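You operate a simulated robot arm through the tools that you are given. There is no shell and no other tool. Be economical: measure what you need, move in short steps, check, and stop when the job is done.

You are at the controls of a simulated robot arm. One attempt, no reset.

TASK
Put the cable's black plug in the socket on the winder plate.
Fine: spindle brake on before the guard opens; guard shut, then brake off. Where these are worked on the way, their far stop is far enough and under half their travel is too little: yellow guard.

It is judged by the outcome, as a careful person would: the job done as asked, and still so three seconds after it is handed in. It fails if anything else is knocked over, pushed out of place, dropped, spilled or broken.

THE ROBOT
A 7-joint arm with a two-finger parallel gripper on a trunk, on a base that drives. Base frame: it is fixed to the floor where the robot stands at the start and does not move with it; the origin is under the middle of the robot, x ahead of it, y to its left, z up. Units: mm, degrees, N and s.
With the tool pointing down near the work surface it reaches from about 100 to 680 mm from the robot's upright axis, wherever it stands. Its first joint turns from -115.0 to 115.0 degrees. Places, roughly: blue plug [1250, -750, 750]; drag dial [300, 900, 900]; drum brake lever [1700, -1500, 400]; grey spool [1250, -250, 750]; lock lever [500, 200, 700]; metres dial [700, 0, 1000]; orange plug [-7000, 10500, 750]; pause button [700, 0, 800]; pull dial [800, -100, 1000]; red slider [600, 500, 800]; red spool [1250, -250, 750]; socket on the winder plate [600, 300, 800]; spindle brake lever [600, 0, 700]; step dial [700, -100, 1000]; width slider [300, 400, 700]; wind button [700, 0, 800]. Payload 3.91 kg.
Tool frame: the origin (TCP) lies between the finger pads and is the grasp point; the fingertips stand 30 mm ahead of it; z points along the fingers, y is the line along which they close. Largest opening 110 mm; finger width 20, thickness 10; the body of the gripper, 48 by 112 mm, starts 55 mm behind the TCP.
Orientation is told as [roll, pitch, yaw] about the base's x, y, z axes, in that order, counted from this pose: with the fingers straight down and closing along the base's y, the tool's x points along the base's -x, its y along +y and its z along -z.

THE INTERFACE
- The arm moves only by the tool send_rows. Its argument "plan" is text: rows parted by semicolons, each of 7 numbers parted by spaces: the shift along the base's x, y, z in mm, then the turn, a rotation vector about the base's x, y, z in degrees, then the finger opening in mm, from 0 to 110. In form: tx ty tz ax ay az jaw; .... A call has 1 to 12 rows; each row shifts and turns the commanded pose from where the row before left it. A row lasts 0.2 s, in which the tool goes at most 50 mm and 8.6 degrees; a call with a longer step from one row to the next is refused whole, and so is a gripper value outside its range. A pose out of reach is approached as far as the arm can. The call stops where the force on the tool passes 90 N (or 10 N more than at its start, if that is more) or the arm is blocked; 0.2 s more then pass. Each finger travels about 108 mm/s and halts on what it meets, pressing with about 34 N; the grip force reading is that of the motor and also rises with nothing between the fingers. The clock runs only during rows and for 0.2 s after the last one: add rows that do not move to give the fingers time. The reply holds the time, the measured pose of the TCP, the force on the tool along the base axes, the opening and the grip force, in the units named above and with some noise, with the torque about the TCP (base axes, N m) and any sound that the robot's microphone picked up.
- Cameras (640 x 400 px; columns grow to the right, rows downward): "scene" is now at [5.2, 163.3, 1603.4]; the picture's right is [0.06, -1.00, 0.00], its down [-0.82, -0.05, -0.56] and it looks along [0.56, 0.03, -0.83] (base axes); focal length 251 px, centre (320, 200). "wrist" rides on the gripper at [72, 17, -103] in the tool frame; the picture's right is [-0.23, 0.97, 0.00], its down [-0.76, -0.18, -0.62] and it looks along [-0.61, -0.14, 0.78] (tool axes); focal length 222 px, centre (320, 200). There is no depth. A picture from a camera that has moved, and an enlarged one, comes with that camera's place and axes in the base frame and with its lens. The place of the scene camera against the robot may be out by one fixed shift of up to 12 mm in any direction.
- capture(camera): a new picture of that camera. The clock stands still meanwhile.
- slide_trunk(by): slides the trunk up (or, below 0, down) by that many mm; the arm and the scene camera ride with it, the base frame stays. It gives what a move gives, with no picture.
- steer(legs): drives the robot by 1 to 6 legs, each [ahead, turn to the left] in mm and degrees, along the robot's own axes; the way and the turn of a leg run together, so that a leg with both is an arc; at most 1500 mm and 180 degrees a leg. The arm and the cameras ride along, it lands a little off, and it stops where it bumps. It gives what a move gives.
- pan_tilt(pan, tilt): turns the head with the scene camera to pan (to the left, within 155 degrees either way) and tilt (down, from -29 to 69), counted from straight ahead of the robot. It gives what a move gives.
- close_up(camera, box): a new picture of the part [left, top, right, bottom] of that camera's present view, enlarged. The clock stands still meanwhile.
- sign_off(): hands the job in; it is judged then, once.

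Work in short steps. Places have to be worked out from the pictures, the camera data and where the tool is seen: move nearer, look again, correct. Check each grasp and each placing, and mend what went wrong. You have 120 turns and 82 pictures in all, those below and enlarged ones among them. Open the gripper and draw the arm clear of the work before you hand the job in, unless the task says otherwise; then end with one line.

The tools are called after "Request:" by a JSON object that holds its "api" and its "payload". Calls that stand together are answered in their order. send_rows: Moves the arm, as the interface text tells. Its arguments: {"type":"object","properties":{"plan":{"type":"string"}},"required":["plan"]} The other tools are called the same way: slide_trunk (by) slides the trunk up or down; steer (legs) drives the base; pan_tilt (pan, tilt) turns the head that bears the scene camera; capture (camera) takes a picture; close_up (camera, box) takes an enlarged picture of a part of a camera's view; sign_off () hands the job in.

At the start:

```text
time_s: 0.0
position: [535.9, 96.9, 1175.9]
ee_rot: [0.1, 0.0, 0.1]
ft_force: [0.5, -1.6, 0.0]
wrist_torque: [0.01, 0.01, -0.02]
finger_gap: 110.1
grip_force: 0.2
trunk travel left (down, up): [-725.0, 265.0]
robot x, y, heading: [1.2, 2.9, 0.1]
head pan, tilt: [3.3, 55.7]
```

scene: 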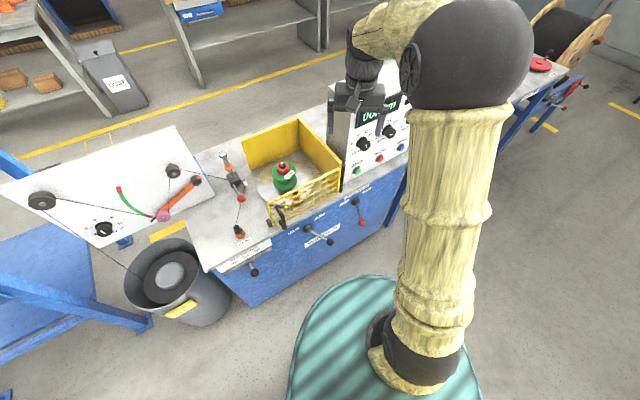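
wrist: 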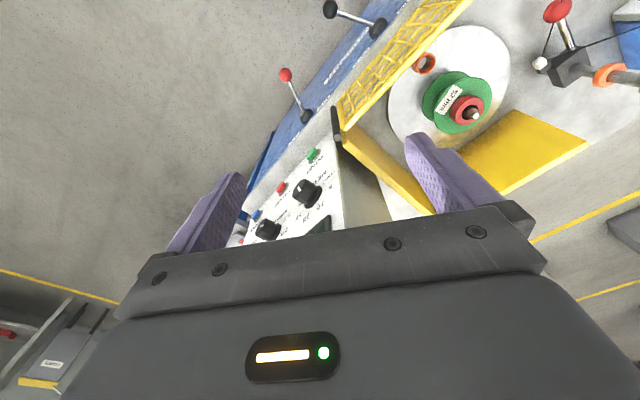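

The scene shows the winder with a yellow guard, levers on the front, and a dark-tipped plug maybe left of the guard. I enlarge the work area to identify parts.

Request:
{"api": "close_up", "payload": {"camera": "scene", "box": [200, 120, 360, 220]}}

Request:
{"api": "close_up", "payload": {"camera": "scene", "box": [200, 180, 400, 305]}}

Request:
{"api": "close_up", "payload": {"camera": "scene", "box": [20, 130, 260, 280]}}

```text
4.00 times, centred on (280, 170) of scene
camera zoom: at [5.2, 163.3, 1603.4], right [0.06, -1.0, 0.0], down [-0.82, -0.05, -0.56], along [0.56, 0.03, -0.83], focal length 1004 px, centre (480, 320)
```

zoom: 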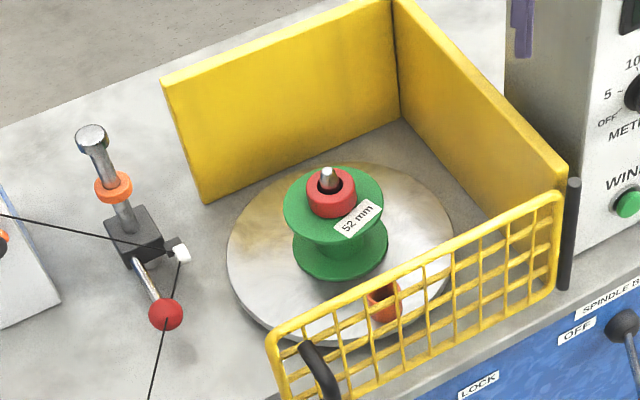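

```text
3.20 times, centred on (300, 242) of scene
camera zoom: at [5.2, 163.3, 1603.4], right [0.06, -1.0, 0.0], down [-0.82, -0.05, -0.56], along [0.56, 0.03, -0.83], focal length 804 px, centre (384, 64)
```

zoom: 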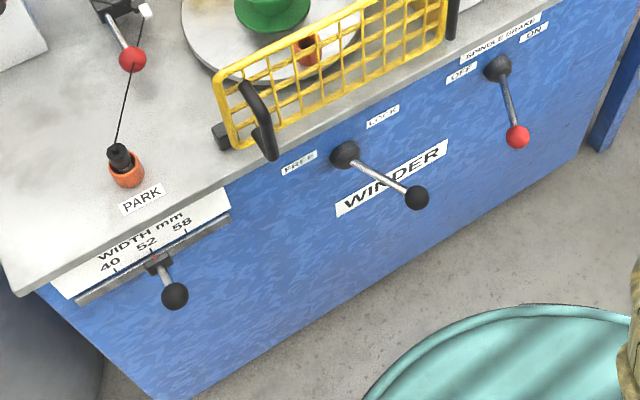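

```text
2.67 times, centred on (140, 205) of scene
camera zoom: at [5.2, 163.3, 1603.4], right [0.06, -1.0, 0.0], down [-0.82, -0.05, -0.56], along [0.56, 0.03, -0.83], focal length 670 px, centre (800, 187)
```

zoom: 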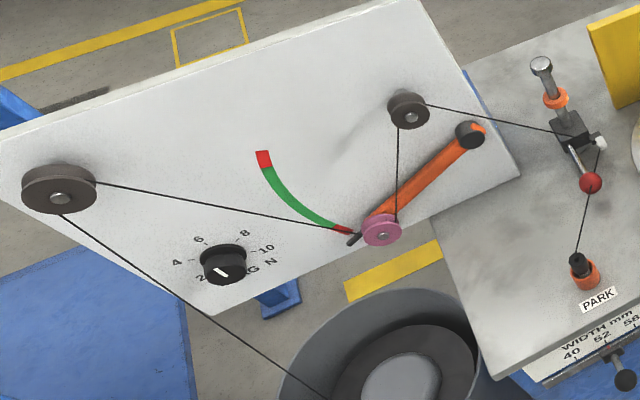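

Plug sits parked in the orange PARK holder; target socket is the orange one on the metal turntable behind the mesh guard. I look closer at the levers and the guard's latch.

Request:
{"api": "close_up", "payload": {"camera": "scene", "box": [290, 180, 390, 242]}}

Request:
{"api": "close_up", "payload": {"camera": "scene", "box": [255, 165, 355, 228]}}

Request:
{"api": "close_up", "payload": {"camera": "wrist", "box": [260, 0, 500, 150]}}

```text
6.40 times, centred on (340, 211) of scene
camera zoom: at [5.2, 163.3, 1603.4], right [0.06, -1.0, 0.0], down [-0.82, -0.05, -0.56], along [0.56, 0.03, -0.83], focal length 1607 px, centre (192, 130)
```

zoom: 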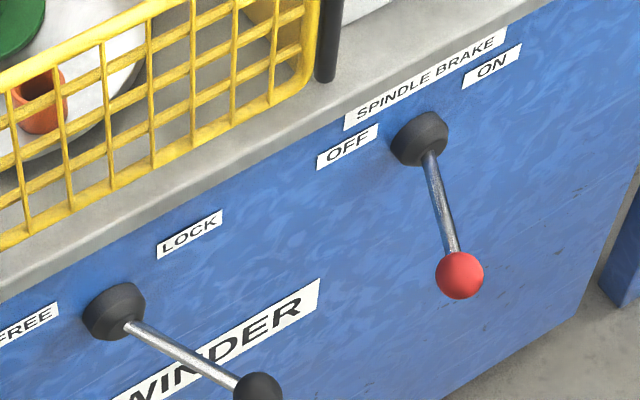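

```text
6.35 times, centred on (305, 196) of scene
camera zoom: at [5.2, 163.3, 1603.4], right [0.06, -1.0, 0.0], down [-0.82, -0.05, -0.56], along [0.56, 0.03, -0.83], focal length 1594 px, centre (415, 222)
```

zoom: 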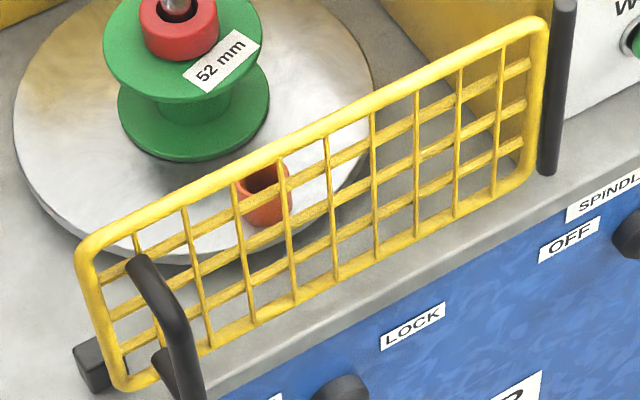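

```text
2.67 times, centred on (380, 75) of wrist
camera zoom: at [462.6, 116.0, 1280.8], right [0.23, 0.97, 0.0], down [0.76, -0.18, 0.62], along [0.61, -0.14, -0.78], focal length 592 px, centre (160, 533)
```

zoom: 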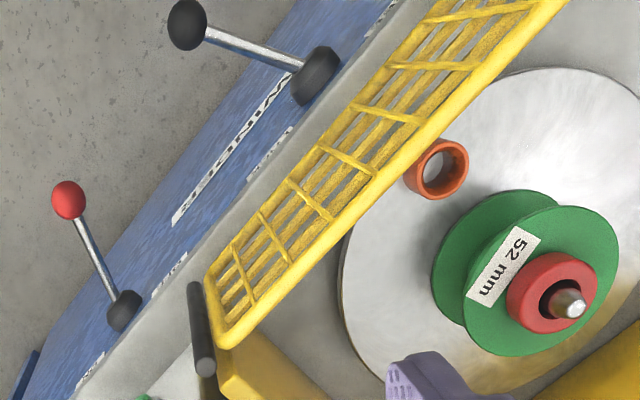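

From triangulating both views: brake knob ≈ (545, 9, 645) pointing to the OFF side, hub ≈ (660, 33, 634); front panel runs along (0.59, -0.81). Guard hinge post ≈ (617, 110), its free end ≈ (437, 354), z 780–924; socket top ≈ (562, 289, 809). I move the tool above the brake knob with the fingers closing along the panel.

Request:
{"api": "send_rows", "payload": {"plan": "1.8 -17.6 -40 0 0 7.28 60; 1.8 -17.6 -40 0 0 7.28 60; 1.8 -17.6 -40 0 0 7.28 60; 1.8 -17.6 -40 0 0 7.28 60; 1.8 -17.6 -40 0 0 7.28 60; 0 0 -43 0 0 0 60; 0 0 -43 0 0 0 60; 0 0 -43 0 0 0 60; 0 0 -43 0 0 0 60; 0 0 -44 0 0 0 60; 0 0 0 0 0 0 60"}}

Request:
{"api": "capture", "payload": {"camera": "wrist"}}

Request:
{"api": "capture", "payload": {"camera": "scene"}}

```text
time_s: 2.4
position: [542.4, 8.9, 760.8]
ee_rot: [0.0, 0.0, 36.5]
ft_force: [0.7, -0.1, -0.3]
wrist_torque: [0.0, -0.01, 0.02]
finger_gap: 59.9
grip_force: 0.2
trunk travel left (down, up): [-725.0, 265.0]
robot x, y, heading: [-0.4, 2.4, -0.1]
head pan, tilt: [3.3, 55.7]
```

```text
73 pictures are left
camera wrist: at [474.8, -17.7, 864.8], right [-0.4, 0.92, 0.0], down [0.72, 0.31, 0.62], along [0.57, 0.25, -0.78], focal length 222 px, centre (320, 200)
```

wrist: 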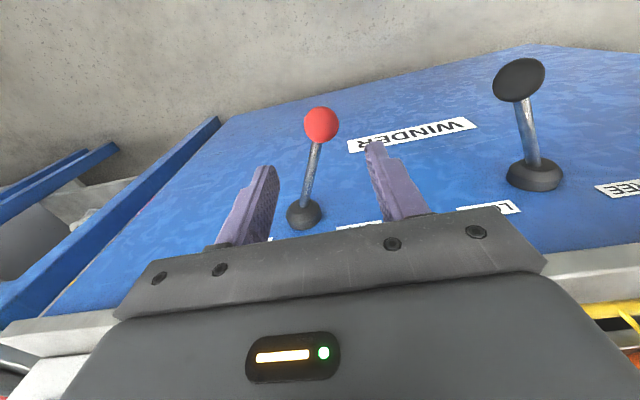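

```text
72 pictures are left
camera scene: at [5.1, 163.3, 1603.4], right [0.06, -1.0, 0.0], down [-0.82, -0.05, -0.56], along [0.56, 0.03, -0.83], focal length 251 px, centre (320, 200)
```

scene: 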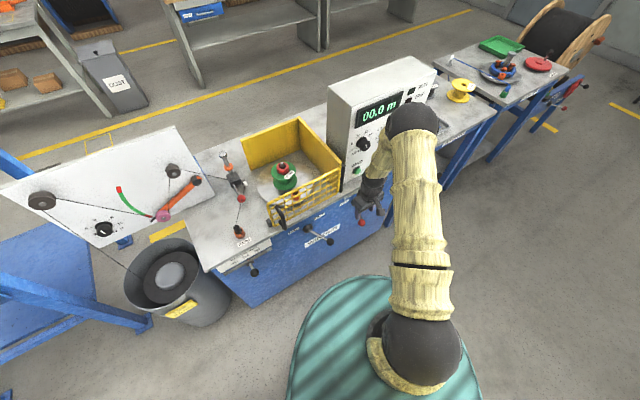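

The wrist view puts the red knob at about (546, 13, 645), its rod leaning to the OFF side. I descend to straddle it and close the fingers around it.

Request:
{"api": "send_rows", "payload": {"plan": "3 4 -38 0 0 0 60; 0 0 -38 0 0 0 60; 0 0 -38 0 0 0 60; 0 0 0 0 0 0 30; 0 0 0 0 0 0 20; 0 0 0 0 0 0 20"}}

Request:
{"api": "capture", "payload": {"camera": "wrist"}}

```text
time_s: 3.8
position: [546.3, 14.4, 645.0]
ee_rot: [0.0, 0.0, 36.5]
ft_force: [-1.8, -0.2, -11.3]
wrist_torque: [0.26, -0.52, -0.03]
finger_gap: 31.4
grip_force: 44.7
trunk travel left (down, up): [-725.0, 265.0]
robot x, y, heading: [-2.5, 0.8, 0.1]
head pan, tilt: [3.3, 55.7]
```

```text
71 pictures are left
camera wrist: at [478.9, -13.8, 749.8], right [-0.39, 0.92, 0.0], down [0.72, 0.31, 0.62], along [0.57, 0.25, -0.78], focal length 222 px, centre (320, 200)
```

wrist: 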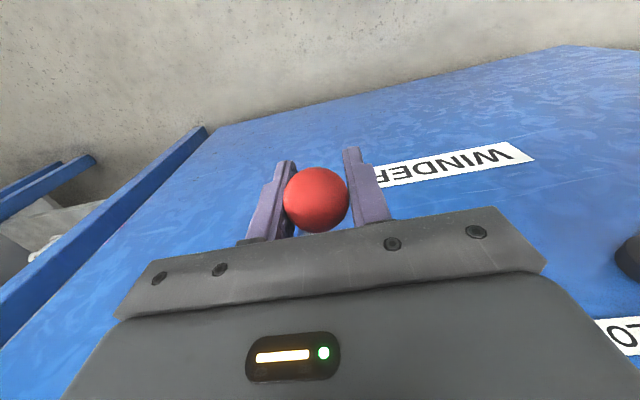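

The ball is held (gap 31 mm). I try the first part of a horizontal arc toward ON and read the force.

Request:
{"api": "send_rows", "payload": {"plan": "2.3 -8.2 0 0 0 0 20; 2.3 -8.2 0 0 0 0 20"}}

```text
time_s: 4.4
position: [549.5, -1.7, 646.5]
ee_rot: [0.1, 0.1, 36.5]
ft_force: [-10.4, 5.4, -9.8]
wrist_torque: [0.12, -0.31, 0.55]
finger_gap: 31.4
grip_force: 45.5
trunk travel left (down, up): [-725.0, 265.0]
robot x, y, heading: [-0.1, -1.9, 0.1]
head pan, tilt: [3.3, 55.7]
```

The lever follows smoothly, so it swings about a vertical axis. I continue along the arc to the ON side.

Request:
{"api": "send_rows", "payload": {"plan": "7.1 -14.7 0 0 0 4 20; 8.7 -13.5 0 0 0 4 20; 10.3 -12.3 0 0 0 4 20; 11.9 -11.1 0 0 0 4 20; 12.5 -8.1 0 0 0 4 20"}}

Request:
{"api": "close_up", "payload": {"camera": "scene", "box": [290, 150, 450, 250]}}

```text
time_s: 5.6
position: [596.4, -57.2, 646.9]
ee_rot: [0.5, 0.1, 56.5]
ft_force: [-31.8, 24.6, 7.8]
wrist_torque: [0.06, -0.98, -0.6]
finger_gap: 31.4
grip_force: 44.6
trunk travel left (down, up): [-725.0, 265.0]
robot x, y, heading: [-4.7, -3.1, 0.2]
head pan, tilt: [3.3, 55.7]
```

```text
4.00 times, centred on (370, 200) of scene
camera zoom: at [1.0, 165.9, 1603.4], right [0.06, -1.0, 0.0], down [-0.82, -0.05, -0.57], along [0.56, 0.03, -0.82], focal length 1004 px, centre (120, 200)
```

zoom: 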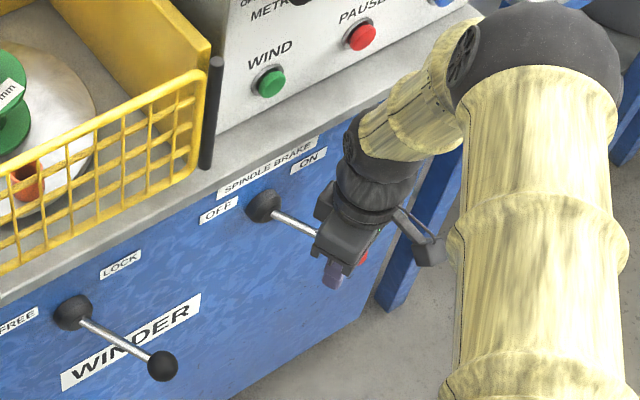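

The knob is about 37 mm past centre with ~40 N resisting along the lever's travel; it may be at the stop. I push a bit more to find out.

Request:
{"api": "send_rows", "payload": {"plan": "5 -3.5 0 0 0 2 20; 4 -3 0 0 0 2 20; 0 0 0 0 0 0 20"}}

```text
time_s: 6.4
position: [596.2, -55.0, 646.2]
ee_rot: [1.9, -0.1, 60.7]
ft_force: [-26.1, 13.1, 34.5]
wrist_torque: [0.09, -0.12, -0.19]
finger_gap: 31.5
grip_force: 44.6
trunk travel left (down, up): [-725.0, 265.0]
robot x, y, heading: [-4.8, 2.7, -0.0]
head pan, tilt: [3.3, 55.7]
stopped in row 3: the force on the tool passed its limit at 90 N (the readings are from after the stop); the commanded pose is now the measured one
```

It hit a hard stop, so the brake is at its ON end. I release and rise, checking that it stays.

Request:
{"api": "send_rows", "payload": {"plan": "0 0 0 0 0 0 70; 0 0 0 0 0 0 70; 0 0 45 0 0 0 70; 0 0 45 0 0 0 70; 0 0 45 0 0 -4 70; -10 0 45 0 0 -8 70; -10 0 45 0 0 -8 70; -10 0 45 0 0 -8 70; -10 0 45 0 0 -8 70; 0 0 0 0 0 0 70"}}

Request:
{"api": "capture", "payload": {"camera": "wrist"}}

Request:
{"api": "capture", "payload": {"camera": "scene"}}

```text
time_s: 8.6
position: [560.4, -57.0, 959.5]
ee_rot: [1.7, 0.1, 24.6]
ft_force: [-0.1, 0.7, -0.4]
wrist_torque: [0.0, -0.02, 0.01]
finger_gap: 70.1
grip_force: 0.0
trunk travel left (down, up): [-725.0, 265.0]
robot x, y, heading: [-4.5, 0.6, -0.0]
head pan, tilt: [3.3, 55.7]
```

```text
69 pictures are left
camera wrist: at [488.9, -74.1, 1063.7], right [-0.2, 0.98, 0.03], down [0.78, 0.14, 0.62], along [0.6, 0.15, -0.79], focal length 222 px, centre (320, 200)
```

wrist: 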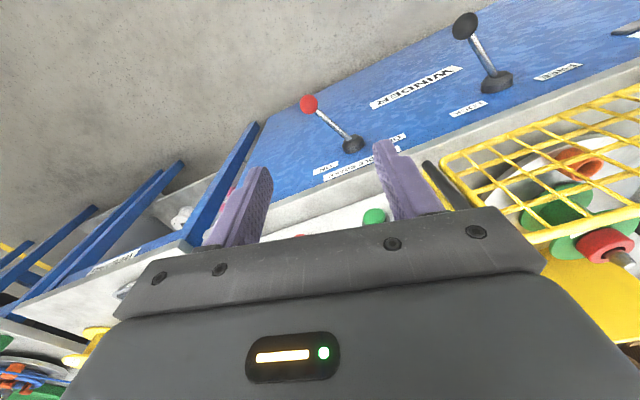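

```text
68 pictures are left
camera scene: at [5.3, 163.3, 1603.3], right [0.06, -1.0, 0.0], down [-0.82, -0.05, -0.56], along [0.56, 0.03, -0.83], focal length 251 px, centre (320, 200)
```

scene: 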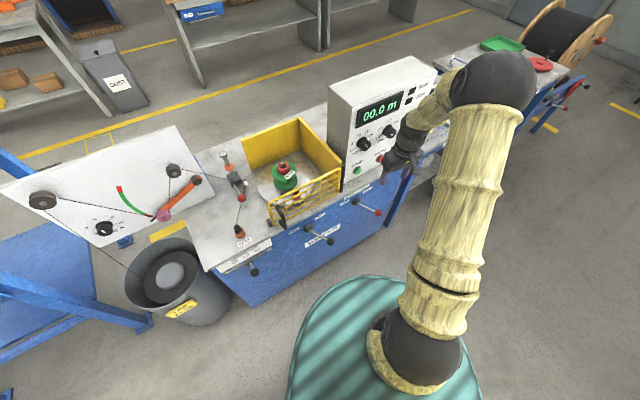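

Brake lever now stays on the ON side. Next I raise and swing the tool over in front of the guard handle with the fingers set to close across the guard plane, then look down at the handle.

Request:
{"api": "send_rows", "payload": {"plan": "-10 0 40 0 0 0 70; -16 34 10 0 0 -8 70; -16 34 10 0 0 -8 70; -16 34 0 0 0 -8 70; -16 34 0 0 0 -8 70; -16 34 0 0 0 -8 70; -16 34 0 0 0 -8 70; -16 34 0 0 0 -8 70; -16 34 0 0 0 -8 70; -16 34 0 0 0 -8 70; -10 34 0 0 0 -6.2 70; 0 0 0 -1.4 1 0 70"}}

Request:
{"api": "capture", "payload": {"camera": "wrist"}}

Request:
{"api": "close_up", "payload": {"camera": "scene", "box": [200, 130, 360, 230]}}

```text
time_s: 11.2
position: [397.0, 281.2, 1017.3]
ee_rot: [0.2, -0.4, -53.6]
ft_force: [0.2, -0.5, 0.4]
wrist_torque: [-0.02, 0.03, 0.01]
finger_gap: 70.3
grip_force: 0.1
trunk travel left (down, up): [-725.0, 265.0]
robot x, y, heading: [-0.4, 0.8, 0.0]
head pan, tilt: [3.3, 55.7]
```

```text
67 pictures are left
camera wrist: at [366.9, 351.8, 1121.4], right [0.92, 0.39, 0.0], down [0.3, -0.72, 0.63], along [0.25, -0.58, -0.78], focal length 222 px, centre (320, 200)
```

wrist: 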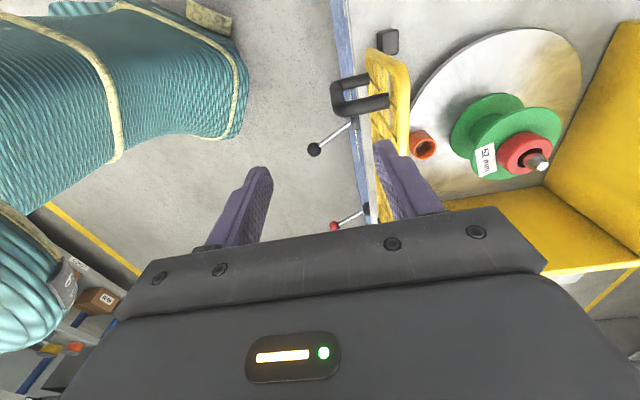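

```text
4.00 times, centred on (280, 180) of scene
camera zoom: at [5.0, 163.2, 1603.4], right [0.06, -1.0, 0.0], down [-0.82, -0.05, -0.56], along [0.56, 0.03, -0.83], focal length 1004 px, centre (480, 280)
```

zoom: 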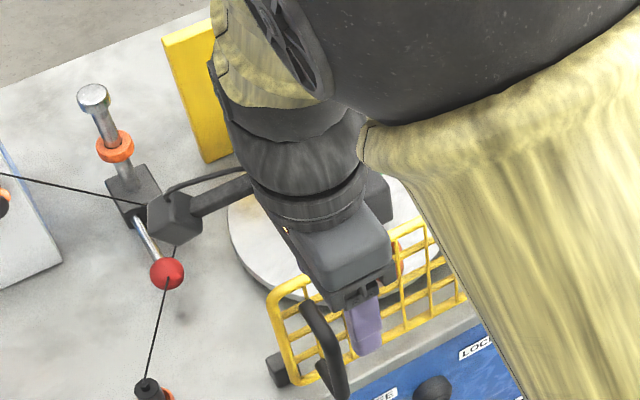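

The D-shaped handle shows near (340,100) in the wrist view. I enlarge it to measure the bar and its gap to the guard.

Request:
{"api": "close_up", "payload": {"camera": "wrist", "box": [300, 20, 460, 120]}}

Request:
{"api": "close_up", "payload": {"camera": "scene", "box": [255, 180, 319, 220]}}

```text
4.00 times, centred on (380, 70) of wrist
camera zoom: at [366.9, 351.8, 1121.4], right [0.92, 0.39, 0.0], down [0.3, -0.72, 0.63], along [0.25, -0.58, -0.78], focal length 888 px, centre (80, 720)
```

zoom: 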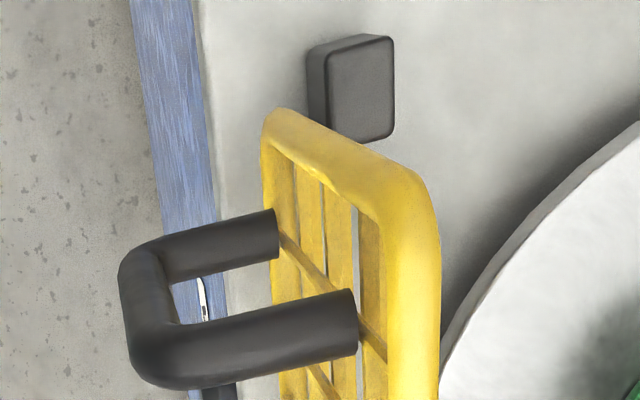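

```text
10.00 times, centred on (287, 200) of scene
camera zoom: at [5.0, 163.2, 1603.4], right [0.06, -1.0, 0.0], down [-0.82, -0.05, -0.56], along [0.56, 0.03, -0.83], focal length 2511 px, centre (650, 200)
```

zoom: 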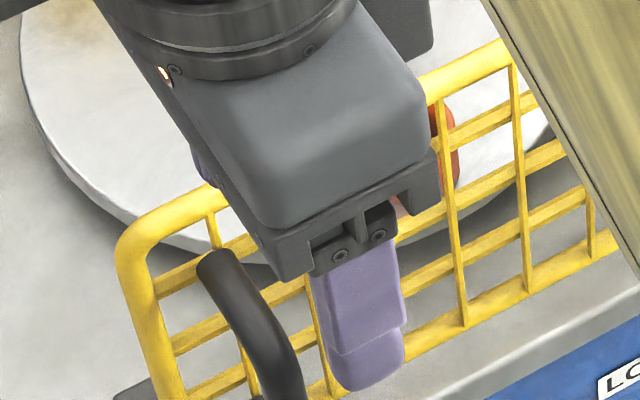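

Handle worked out: a U-handle whose vertical bar is near (410, 302), z ≈ 817–915, standing ~50 mm off the guard. Its top standoff blocks hooking from behind, so I'll grip it across (closing along the guard). I turn back to yaw 36.4 above it.

Request:
{"api": "send_rows", "payload": {"plan": "3 4 0 0 0 8.2 60; 3 4 0 0 0 8.2 60; 3 4 0 0 0 8.2 60; 2 4 0 0 0 8.2 60; 2 5 0 0 0 8.2 60; 0 0 0 0 0 8.2 60; 0 0 0 0 0 8.2 60; 0 0 0 0 0 8.2 60; 0 0 0 0 0 8.2 60; 0 0 0 0 0 8.2 60; 0 0 0 0 0 8 60; 0 0 0 0 0 0 60"}}

Request:
{"api": "capture", "payload": {"camera": "wrist"}}

```text
time_s: 13.8
position: [410.0, 302.7, 1018.6]
ee_rot: [0.1, -0.5, 36.6]
ft_force: [-0.1, 0.2, 0.5]
wrist_torque: [-0.03, -0.02, -0.02]
finger_gap: 59.8
grip_force: 0.1
trunk travel left (down, up): [-725.0, 265.0]
robot x, y, heading: [0.5, 3.3, 0.3]
head pan, tilt: [3.3, 55.7]
```

```text
63 pictures are left
camera wrist: at [340.8, 273.9, 1121.4], right [-0.4, 0.92, 0.0], down [0.71, 0.31, 0.63], along [0.58, 0.25, -0.78], focal length 222 px, centre (320, 200)
```

wrist: 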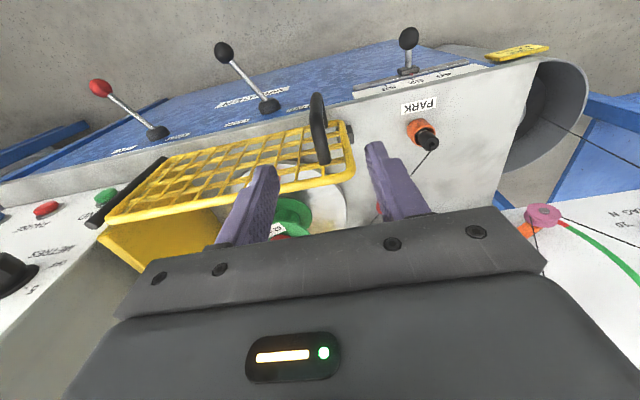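

The handle lines up between the fingers (column 318). I descend to z≈880 and close on it.

Request:
{"api": "send_rows", "payload": {"plan": "0 0 -35 0 0 0 60; 0 0 -35 0 0 0 60; 0 0 -35 0 0 0 60; 0 0 -33 0 0 0 60; 0 0 0 0 0 0 30; 0 0 0 0 0 0 5; 0 0 0 0 0 0 5"}}

Request:
{"api": "capture", "payload": {"camera": "wrist"}}

```text
time_s: 15.4
position: [410.4, 303.1, 886.4]
ee_rot: [0.1, -1.4, 36.4]
ft_force: [5.6, 0.1, 58.9]
wrist_torque: [-0.83, -3.3, 1.03]
finger_gap: 18.5
grip_force: 13.0
trunk travel left (down, up): [-725.0, 265.0]
robot x, y, heading: [5.7, 0.2, 0.1]
head pan, tilt: [3.3, 55.7]
```

```text
62 pictures are left
camera wrist: at [340.8, 273.0, 987.7], right [-0.4, 0.92, 0.01], down [0.71, 0.3, 0.64], along [0.58, 0.26, -0.77], focal length 222 px, centre (320, 200)
```

wrist: 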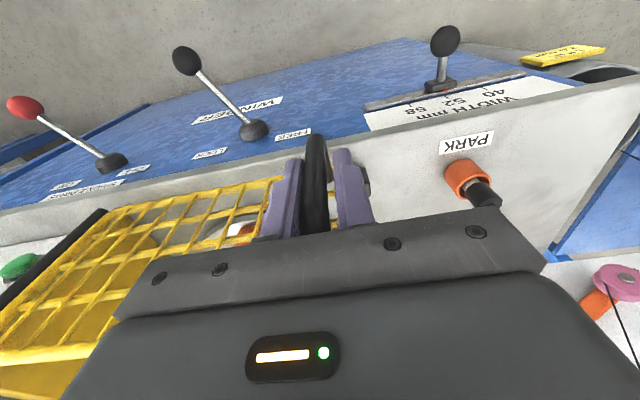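

The handle is between the fingers (18.5 mm) but the palm presses on it with ~59 N. I ease up 12 mm while loosened, then regrip.

Request:
{"api": "send_rows", "payload": {"plan": "0 0 0 0 0 0 30; 0 0 6 0 0 0 30; 0 0 8 0 0 0 30; 0 0 0 0 0 0 5; 0 0 0 0 0 0 5; 0 0 0 0 0 0 5"}}

```text
time_s: 16.8
position: [409.8, 298.0, 890.3]
ee_rot: [0.2, 0.2, 36.5]
ft_force: [-2.8, -20.1, -40.5]
wrist_torque: [-0.36, -0.53, -0.1]
finger_gap: 13.9
grip_force: 45.2
trunk travel left (down, up): [-725.0, 265.0]
robot x, y, heading: [1.3, 2.8, 0.1]
head pan, tilt: [3.3, 55.7]
```

Gripped (13.9 mm, 45 N). I relieve the offset strain slightly and start the swing with a small outward pull.

Request:
{"api": "send_rows", "payload": {"plan": "1 -4 -4 0 0 0 5; -8 -6 0 0 0 2 5; -8.2 -7 0 0 0 2 5"}}

```text
time_s: 17.6
position: [398.3, 286.9, 890.3]
ee_rot: [0.2, -0.7, 40.5]
ft_force: [10.9, -8.4, -10.2]
wrist_torque: [0.31, -1.54, 0.07]
finger_gap: 13.8
grip_force: 44.4
trunk travel left (down, up): [-725.0, 265.0]
robot x, y, heading: [-0.3, 1.2, 0.2]
head pan, tilt: [3.3, 55.7]
```

The guard swings freely (radius holds at 281 mm about the hinge). I continue the arc another 19° and check.

Request:
{"api": "send_rows", "payload": {"plan": "-11.8 -15.6 0 0 0 4 5; -13.2 -20.7 0 0 0 5 5; -11.3 -21.7 0 0 0 5 5; -9.4 -22.7 0 0 0 5 5"}}

Request:
{"api": "capture", "payload": {"camera": "scene"}}

```text
time_s: 18.6
position: [349.1, 204.4, 890.9]
ee_rot: [0.2, -0.6, 59.5]
ft_force: [16.3, -5.8, 15.3]
wrist_torque: [-0.43, -0.82, 0.13]
finger_gap: 13.8
grip_force: 45.3
trunk travel left (down, up): [-725.0, 265.0]
robot x, y, heading: [-0.5, 0.1, 0.2]
head pan, tilt: [3.3, 55.7]
```

```text
61 pictures are left
camera scene: at [6.0, 162.1, 1603.8], right [0.06, -1.0, 0.0], down [-0.83, -0.05, -0.56], along [0.56, 0.03, -0.83], focal length 251 px, centre (320, 200)
```

scene: 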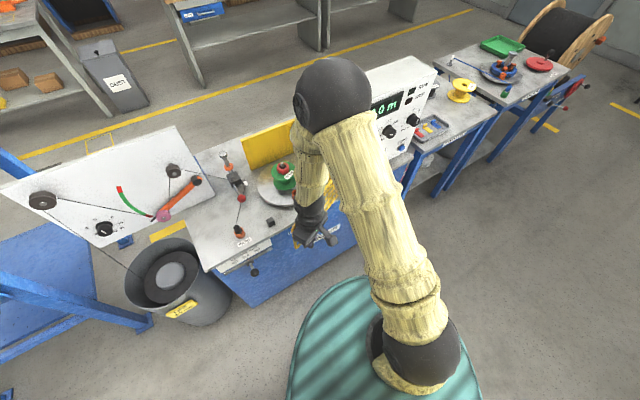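

Guard is open ~23°. I continue the arc through a further ~30°.

Request:
{"api": "send_rows", "payload": {"plan": "-6.3 -23.4 0 0 0 5 5; -4.3 -23.9 0 0 0 5 5; -3.2 -24.3 0 0 0 5 5; -1.1 -24.5 0 0 0 5 5; 1.1 -24.5 0 0 0 5 5; 3.2 -24.3 0 0 0 5 5"}}

```text
time_s: 20.0
position: [337.0, 59.5, 889.9]
ee_rot: [0.0, -0.5, 89.5]
ft_force: [4.3, 1.5, 36.1]
wrist_torque: [0.45, -1.04, 0.17]
finger_gap: 14.1
grip_force: 45.2
trunk travel left (down, up): [-725.0, 265.0]
robot x, y, heading: [4.3, 4.8, 0.2]
head pan, tilt: [3.3, 55.7]
```

Now ~53° open, moving freely. I continue another 35° with a slight lift to relieve the vertical strain.

Request:
{"api": "send_rows", "payload": {"plan": "5.3 -23.9 2 0 0 4 5; 7.3 -23.4 2 0 0 4 5; 9.4 -22.7 0 0 0 4 5; 11.3 -21.7 0 0 0 4 5; 13.2 -20.7 0 0 0 4 5; 14.9 -19.4 0 0 0 4 5; 16.6 -18.1 0 0 0 4 5"}}

Request:
{"api": "capture", "payload": {"camera": "scene"}}

```text
time_s: 21.6
position: [417.0, -90.6, 893.9]
ee_rot: [0.0, -0.6, 117.5]
ft_force: [-2.1, 0.7, -35.7]
wrist_torque: [1.16, -1.54, 0.29]
finger_gap: 15.4
grip_force: 45.1
trunk travel left (down, up): [-725.0, 265.0]
robot x, y, heading: [1.0, -2.5, 0.1]
head pan, tilt: [3.3, 55.7]
```

```text
60 pictures are left
camera scene: at [7.4, 162.1, 1603.5], right [0.06, -1.0, 0.0], down [-0.83, -0.05, -0.56], along [0.56, 0.03, -0.83], focal length 251 px, centre (320, 200)
```

scene: 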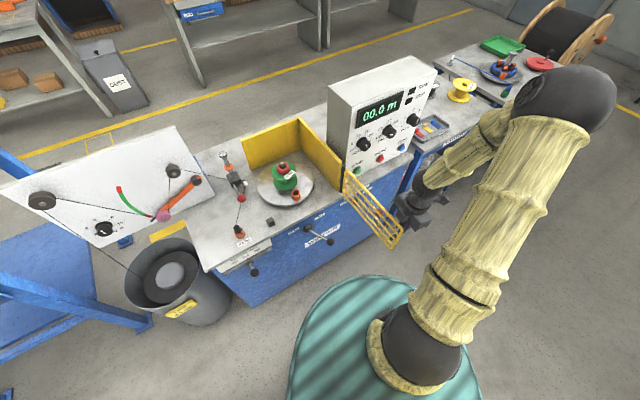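

Guard ~88° open and clear of the turntable. I swing it a bit further to find its stop.

Request:
{"api": "send_rows", "payload": {"plan": "18.1 -16.6 -2 0 0 3 5; 19.4 -14.9 0 0 0 3 5; 20.7 -13.2 0 0 0 3 5"}}

```text
time_s: 22.4
position: [474.8, -133.8, 894.3]
ee_rot: [-0.1, -0.4, 126.5]
ft_force: [2.8, 4.3, 13.9]
wrist_torque: [1.47, -0.91, 0.12]
finger_gap: 15.7
grip_force: 44.7
trunk travel left (down, up): [-725.0, 265.0]
robot x, y, heading: [1.0, 1.6, 0.2]
head pan, tilt: [3.3, 55.7]
```

Still free at ~102°. A bit more to find the stop.

Request:
{"api": "send_rows", "payload": {"plan": "21.7 -11.3 0 0 0 3 5; 22.7 -9.4 0 0 0 3 5; 23.4 -7.3 0 0 0 3 5"}}

```text
time_s: 23.2
position: [543.4, -162.4, 891.8]
ee_rot: [0.1, -0.4, 135.6]
ft_force: [0.0, 9.8, 14.3]
wrist_torque: [1.9, -0.5, 0.25]
finger_gap: 16.6
grip_force: 45.0
trunk travel left (down, up): [-725.0, 265.0]
robot x, y, heading: [2.1, 1.1, 0.2]
head pan, tilt: [3.3, 55.7]
```

Now ~117° open, plenty. I release and rise, and check that the guard stays.

Request:
{"api": "send_rows", "payload": {"plan": "0 0 0 0 0 0 40; 0 0 0 0 0 0 50; 0 0 30 0 0 0 50; 0 0 40 0 0 0 50; 0 0 45 0 0 0 50; 0 0 45 0 0 -8 50; -20 20 0 0 0 -8 50; -20 20 0 0 0 -8 50; -20 30 0 0 0 -8 50; -20 30 0 0 0 -8 50; -20 40 0 0 0 -8 50; -10 40 0 0 0 -8 50"}}

Request:
{"api": "capture", "payload": {"camera": "scene"}}

```text
time_s: 25.8
position: [432.0, 19.3, 1051.4]
ee_rot: [0.1, -0.3, 79.4]
ft_force: [-1.1, 0.3, 0.3]
wrist_torque: [-0.03, -0.02, 0.0]
finger_gap: 50.1
grip_force: 0.1
trunk travel left (down, up): [-725.0, 265.0]
robot x, y, heading: [-0.5, -0.6, 0.0]
head pan, tilt: [3.3, 55.7]
```

```text
59 pictures are left
camera scene: at [4.7, 164.4, 1603.3], right [0.06, -1.0, 0.0], down [-0.82, -0.05, -0.56], along [0.56, 0.03, -0.83], focal length 251 px, centre (320, 200)
```

scene: 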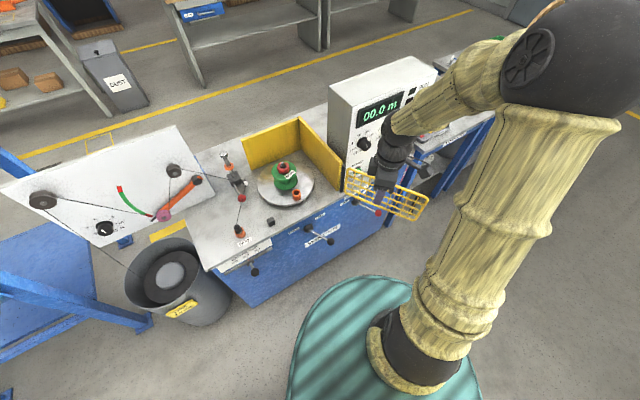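

The guard stays open. Now I examine the plug, guide and socket.

Request:
{"api": "close_up", "payload": {"camera": "scene", "box": [208, 145, 320, 245]}}

Request:
{"api": "close_up", "payload": {"camera": "scene", "box": [224, 215, 256, 245]}}

Request:
{"api": "close_up", "payload": {"camera": "scene", "box": [264, 150, 328, 210]}}

```text
4.00 times, centred on (264, 195) of scene
camera zoom: at [4.7, 164.4, 1603.3], right [0.06, -1.0, 0.0], down [-0.82, -0.05, -0.56], along [0.56, 0.03, -0.83], focal length 1004 px, centre (544, 220)
```

zoom: 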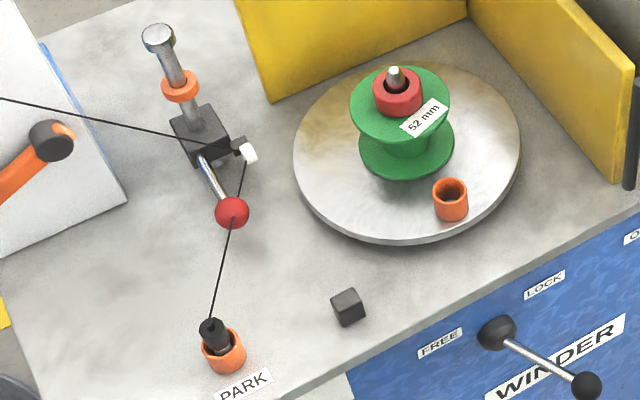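

```text
13.33 times, centred on (240, 230) of scene
camera zoom: at [4.7, 164.4, 1603.3], right [0.06, -1.0, 0.0], down [-0.82, -0.05, -0.56], along [0.56, 0.03, -0.83], focal length 3348 px, centre (1387, -200)
```

zoom: 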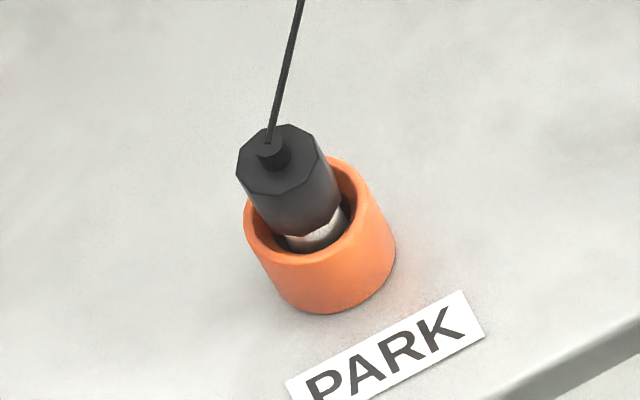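

```text
6.67 times, centred on (296, 180) of scene
camera zoom: at [4.7, 164.4, 1603.3], right [0.06, -1.0, 0.0], down [-0.82, -0.05, -0.56], along [0.56, 0.03, -0.83], focal length 1674 px, centre (480, 333)
```

zoom: 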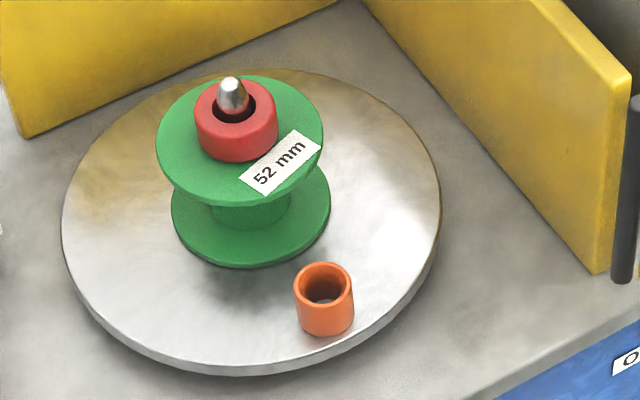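

Plug top ≈ (401, 475, 832), cup rim ≈ 805; the cable leaves toward +x, so closing along y (yaw 0) keeps it free. I move above the plug and look.

Request:
{"api": "send_rows", "payload": {"plan": "-3 40 0 0 0 -8 60; -3 40 0 0 0 -8 60; -3 40 0 0 0 -8 60; -3 40 0 0 0 -8 60; -3 40 0 0 0 -8 60; -3 40 0 0 0 -8 60; -3 40 0 0 0 -8 60; -3 40 -20 0 0 -8 60; -3 40 -20 0 0 -8 60; -3 40 -20 0 0 -7.4 60; -1 40 -20 0 0 0 60; 0 16 -20 0 0 0 60"}}

Request:
{"api": "capture", "payload": {"camera": "wrist"}}

Request:
{"api": "capture", "payload": {"camera": "scene"}}

```text
time_s: 28.4
position: [400.4, 475.1, 952.0]
ee_rot: [0.1, -0.5, -0.1]
ft_force: [-1.1, 0.1, -0.4]
wrist_torque: [-0.03, -0.04, 0.0]
finger_gap: 59.8
grip_force: 0.0
trunk travel left (down, up): [-725.0, 265.0]
robot x, y, heading: [1.0, -1.9, -0.1]
head pan, tilt: [3.3, 55.7]
```

```text
55 pictures are left
camera wrist: at [327.5, 492.8, 1055.2], right [0.23, 0.97, 0.0], down [0.76, -0.18, 0.63], along [0.61, -0.14, -0.78], focal length 222 px, centre (320, 200)
```

wrist: 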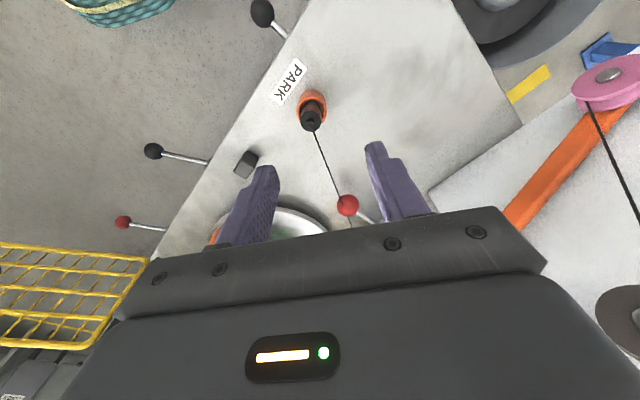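

```text
54 pictures are left
camera scene: at [4.9, 164.0, 1603.3], right [0.06, -1.0, 0.0], down [-0.82, -0.05, -0.56], along [0.56, 0.03, -0.83], focal length 251 px, centre (320, 200)
```

scene: 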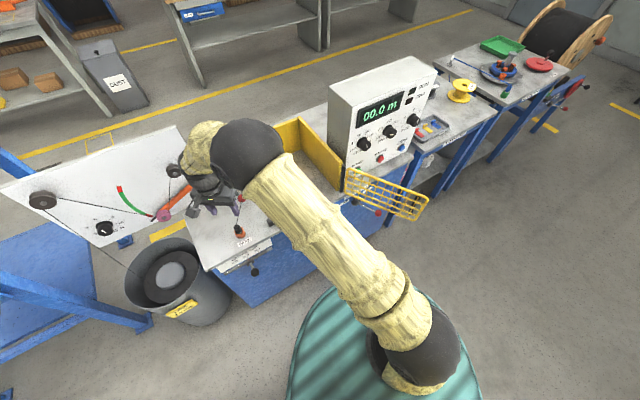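

I zoom the wrist camera on the plug to refine its place.

Request:
{"api": "close_up", "payload": {"camera": "wrist", "box": [260, 70, 388, 150]}}

Request:
{"api": "close_up", "payload": {"camera": "scene", "box": [200, 180, 280, 240]}}

```text
5.00 times, centred on (324, 110) of wrist
camera zoom: at [327.5, 492.8, 1055.2], right [0.23, 0.97, 0.0], down [0.76, -0.18, 0.63], along [0.61, -0.14, -0.78], focal length 1111 px, centre (300, 650)
```

zoom: 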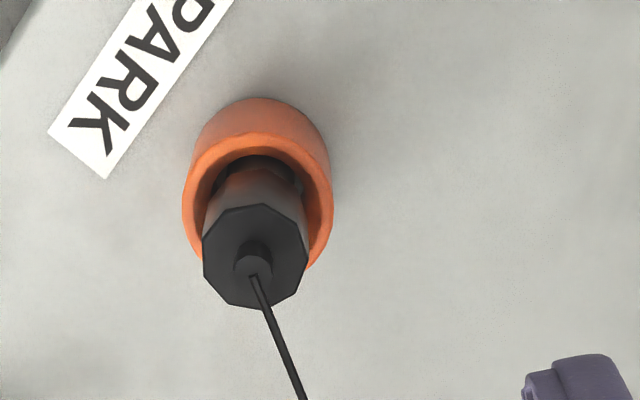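

```text
6.67 times, centred on (240, 210) of scene
camera zoom: at [4.9, 164.0, 1603.3], right [0.06, -1.0, 0.0], down [-0.82, -0.05, -0.56], along [0.56, 0.03, -0.83], focal length 1674 px, centre (853, 133)
```

zoom: 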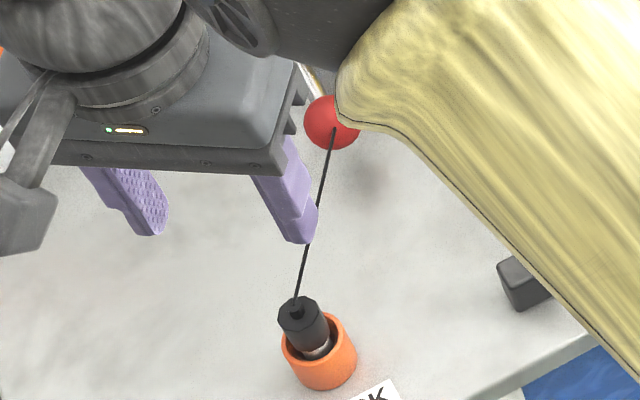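

The wrist view puts the plug nearer y≈467 (the scene camera is offset). I shift to (399, 468), descend to z≈885, and look again.

Request:
{"api": "send_rows", "payload": {"plan": "-1 -7 -35 0 0 0 60; 0 0 -32 0 0 0 60; 0 0 0 0 0 0 60"}}

Request:
{"api": "capture", "payload": {"camera": "wrist"}}

Request:
{"api": "close_up", "payload": {"camera": "scene", "box": [200, 180, 280, 240]}}

```text
time_s: 29.2
position: [398.4, 468.3, 883.9]
ee_rot: [0.3, -0.5, 0.1]
ft_force: [-0.3, -0.4, 0.3]
wrist_torque: [-0.03, 0.03, -0.02]
finger_gap: 60.2
grip_force: 0.1
trunk travel left (down, up): [-725.0, 265.0]
robot x, y, heading: [-0.6, -2.1, 0.3]
head pan, tilt: [3.3, 55.7]
```

```text
51 pictures are left
camera wrist: at [326.0, 484.9, 988.1], right [0.23, 0.97, 0.0], down [0.76, -0.18, 0.63], along [0.61, -0.14, -0.78], focal length 222 px, centre (320, 200)
```

wrist: 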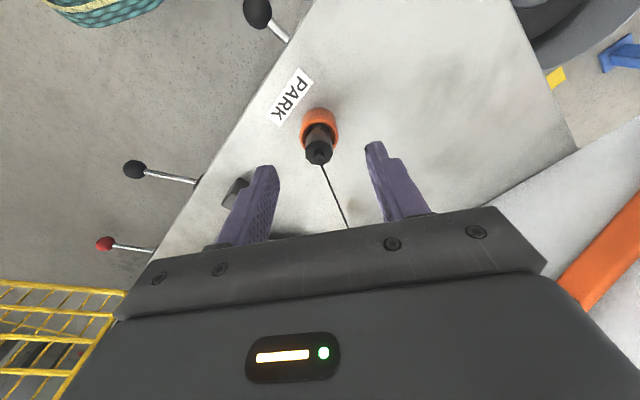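

```text
6.67 times, centred on (240, 210) of scene
camera zoom: at [4.7, 163.4, 1603.4], right [0.06, -1.0, 0.0], down [-0.82, -0.05, -0.56], along [0.56, 0.03, -0.83], focal length 1674 px, centre (853, 133)
```

zoom: 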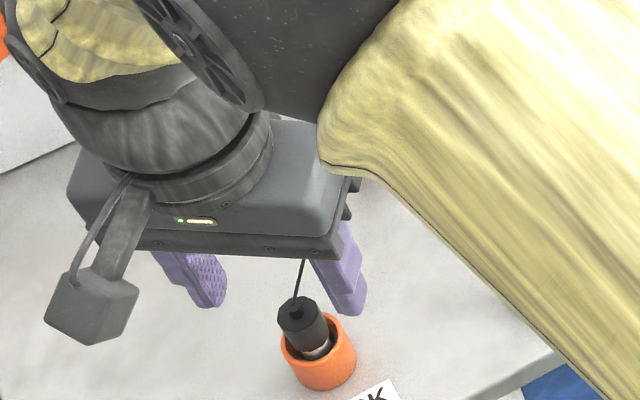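

Two wrist views give plug top ≈ (398, 467, 840), aligned with the TCP. I lower until the tips are just above the cup rim (TCP 846), then close.

Request:
{"api": "send_rows", "payload": {"plan": "0 -1 -20 0 0 0 60; 0 0 -18 0 0 0 60; 0 0 0 0 0 0 40; 0 0 0 0 0 0 25; 0 0 0 0 0 0 15; 0 0 0 0 0 0 15"}}

Request:
{"api": "capture", "payload": {"camera": "wrist"}}

Request:
{"api": "close_up", "payload": {"camera": "scene", "box": [205, 200, 285, 250]}}

```text
time_s: 30.6
position: [398.5, 465.5, 847.2]
ee_rot: [0.2, -0.5, 0.1]
ft_force: [-0.3, 0.7, -0.2]
wrist_torque: [0.01, -0.02, -0.03]
finger_gap: 18.5
grip_force: 33.8
trunk travel left (down, up): [-725.0, 265.0]
robot x, y, heading: [3.8, 3.3, 0.0]
head pan, tilt: [3.3, 55.7]
```

```text
49 pictures are left
camera wrist: at [326.9, 483.8, 950.0], right [0.23, 0.97, 0.0], down [0.76, -0.18, 0.63], along [0.61, -0.14, -0.78], focal length 222 px, centre (320, 200)
```

wrist: 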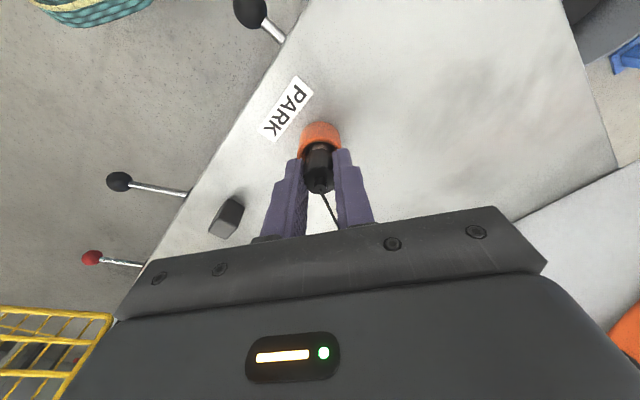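

```text
8.00 times, centred on (245, 225) of scene
camera zoom: at [4.8, 163.5, 1603.4], right [0.06, -1.0, 0.0], down [-0.82, -0.05, -0.56], along [0.56, 0.03, -0.83], focal length 2009 px, centre (920, 0)
```

zoom: 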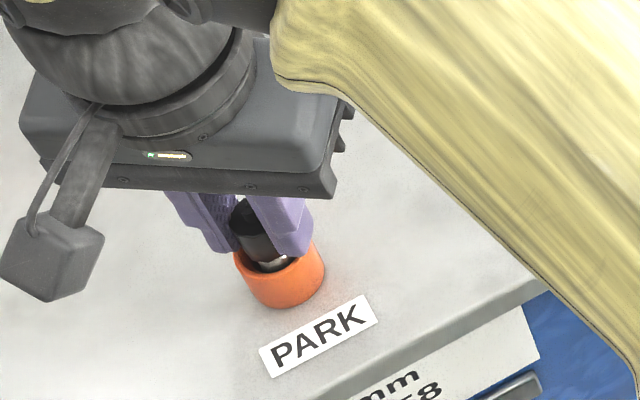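

Plug gripped (gap 18.5 mm, 34 N). I lift it slowly out of the park cup and check.

Request:
{"api": "send_rows", "payload": {"plan": "0 0 15 0 0 0 10; 0 0 20 0 0 0 10; 0 0 25 0 0 0 10; 0 0 25 0 0 0 10; 0 0 0 0 0 0 10"}}

Request:
{"api": "capture", "payload": {"camera": "wrist"}}

Request:
{"api": "capture", "payload": {"camera": "scene"}}

```text
time_s: 31.8
position: [400.5, 465.1, 932.5]
ee_rot: [0.2, -0.3, 0.2]
ft_force: [-0.4, -0.6, -0.4]
wrist_torque: [-0.02, -0.01, 0.02]
finger_gap: 18.0
grip_force: 33.9
trunk travel left (down, up): [-725.0, 265.0]
robot x, y, heading: [2.7, -1.0, -0.1]
head pan, tilt: [3.3, 55.7]
```

```text
47 pictures are left
camera wrist: at [327.6, 483.1, 1035.2], right [0.23, 0.97, 0.0], down [0.76, -0.18, 0.63], along [0.61, -0.14, -0.78], focal length 222 px, centre (320, 200)
```

wrist: 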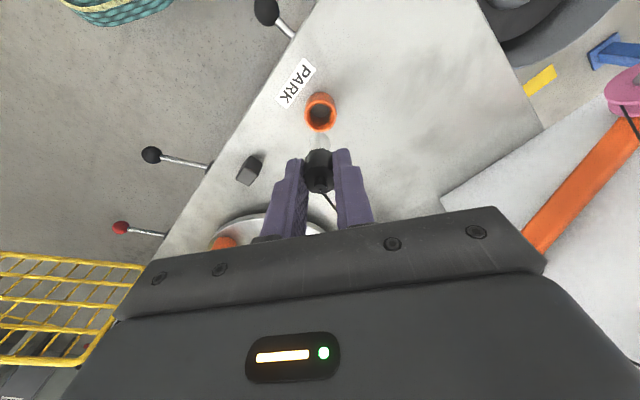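

```text
46 pictures are left
camera scene: at [4.9, 163.7, 1603.3], right [0.06, -1.0, 0.0], down [-0.82, -0.05, -0.56], along [0.56, 0.03, -0.83], focal length 251 px, centre (320, 200)
```

scene: 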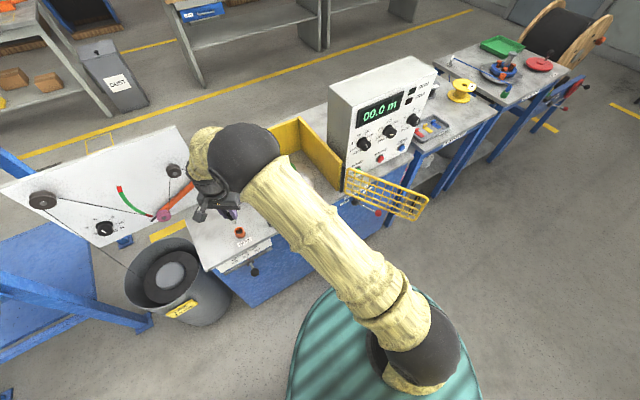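

The plug is out with its metal pin below, held straight. I carry it over to above the turntable socket, turning to yaw 70 so the cable leaves between the fingers toward the guide and the hand stays clear of the spindle.

Request:
{"api": "send_rows", "payload": {"plan": "16 -17.5 5 0 0 7 10; 16 -17.5 5 0 0 7 10; 16 -17.5 0 0 0 7 10; 16 -17.5 0 0 0 7 10; 16 -17.5 0 0 0 7 10; 16 -17.5 0 0 0 7 10; 16 -17.5 0 0 0 7 10; 16 -17.5 0 0 0 7 10; 16 -17.5 0 0 0 7 10; 16 -17.5 0 0 0 7 10; 0 0 0 0 0 0 10"}}

Request:
{"api": "capture", "payload": {"camera": "wrist"}}

Request:
{"api": "capture", "payload": {"camera": "scene"}}

```text
time_s: 34.2
position: [559.9, 290.5, 943.3]
ee_rot: [0.2, -0.4, 70.2]
ft_force: [-0.7, -0.3, 0.6]
wrist_torque: [-0.03, -0.03, 0.02]
finger_gap: 18.7
grip_force: 33.8
trunk travel left (down, up): [-725.0, 265.0]
robot x, y, heading: [1.4, -3.8, 0.2]
head pan, tilt: [3.3, 55.7]
```

```text
45 pictures are left
camera wrist: at [519.4, 228.9, 1045.5], right [-0.84, 0.54, 0.0], down [0.43, 0.65, 0.63], along [0.34, 0.53, -0.78], focal length 222 px, centre (320, 200)
```

wrist: 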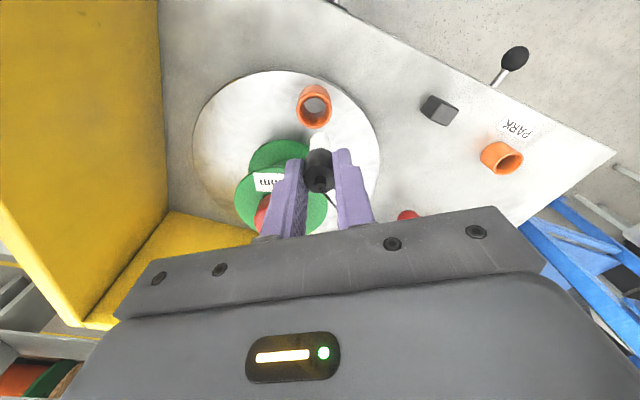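

```text
44 pictures are left
camera scene: at [4.7, 163.6, 1603.3], right [0.06, -1.0, 0.0], down [-0.82, -0.05, -0.56], along [0.56, 0.03, -0.83], focal length 251 px, centre (320, 200)
```

scene: 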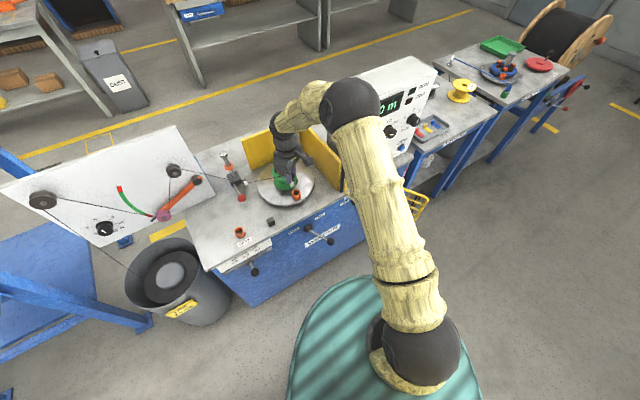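

I zoom on the socket and the plug pin from both cameras for alignment.

Request:
{"api": "close_up", "payload": {"camera": "wrist", "box": [256, 75, 384, 205]}}

Request:
{"api": "close_up", "payload": {"camera": "scene", "box": [264, 160, 328, 210]}}

```text
3.08 times, centred on (320, 140) of wrist
camera zoom: at [519.4, 228.9, 1045.5], right [-0.84, 0.54, 0.0], down [0.43, 0.65, 0.63], along [0.34, 0.53, -0.78], focal length 684 px, centre (320, 385)
```

zoom: 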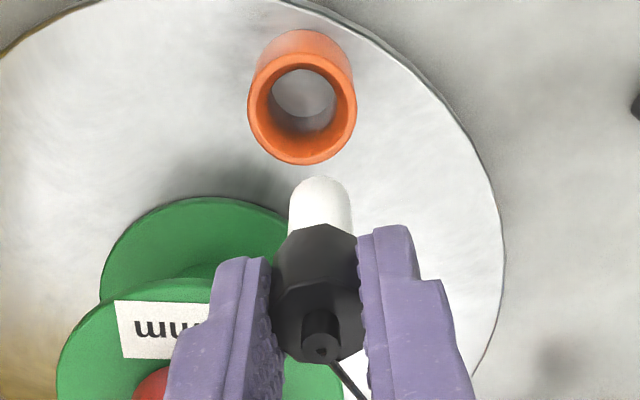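

```text
8.00 times, centred on (296, 185) of scene
camera zoom: at [4.7, 163.6, 1603.3], right [0.06, -1.0, 0.0], down [-0.82, -0.05, -0.56], along [0.56, 0.03, -0.83], focal length 2009 px, centre (512, 320)
```

zoom: 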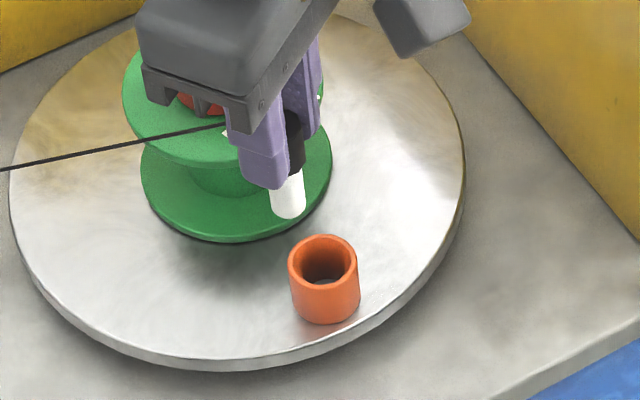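

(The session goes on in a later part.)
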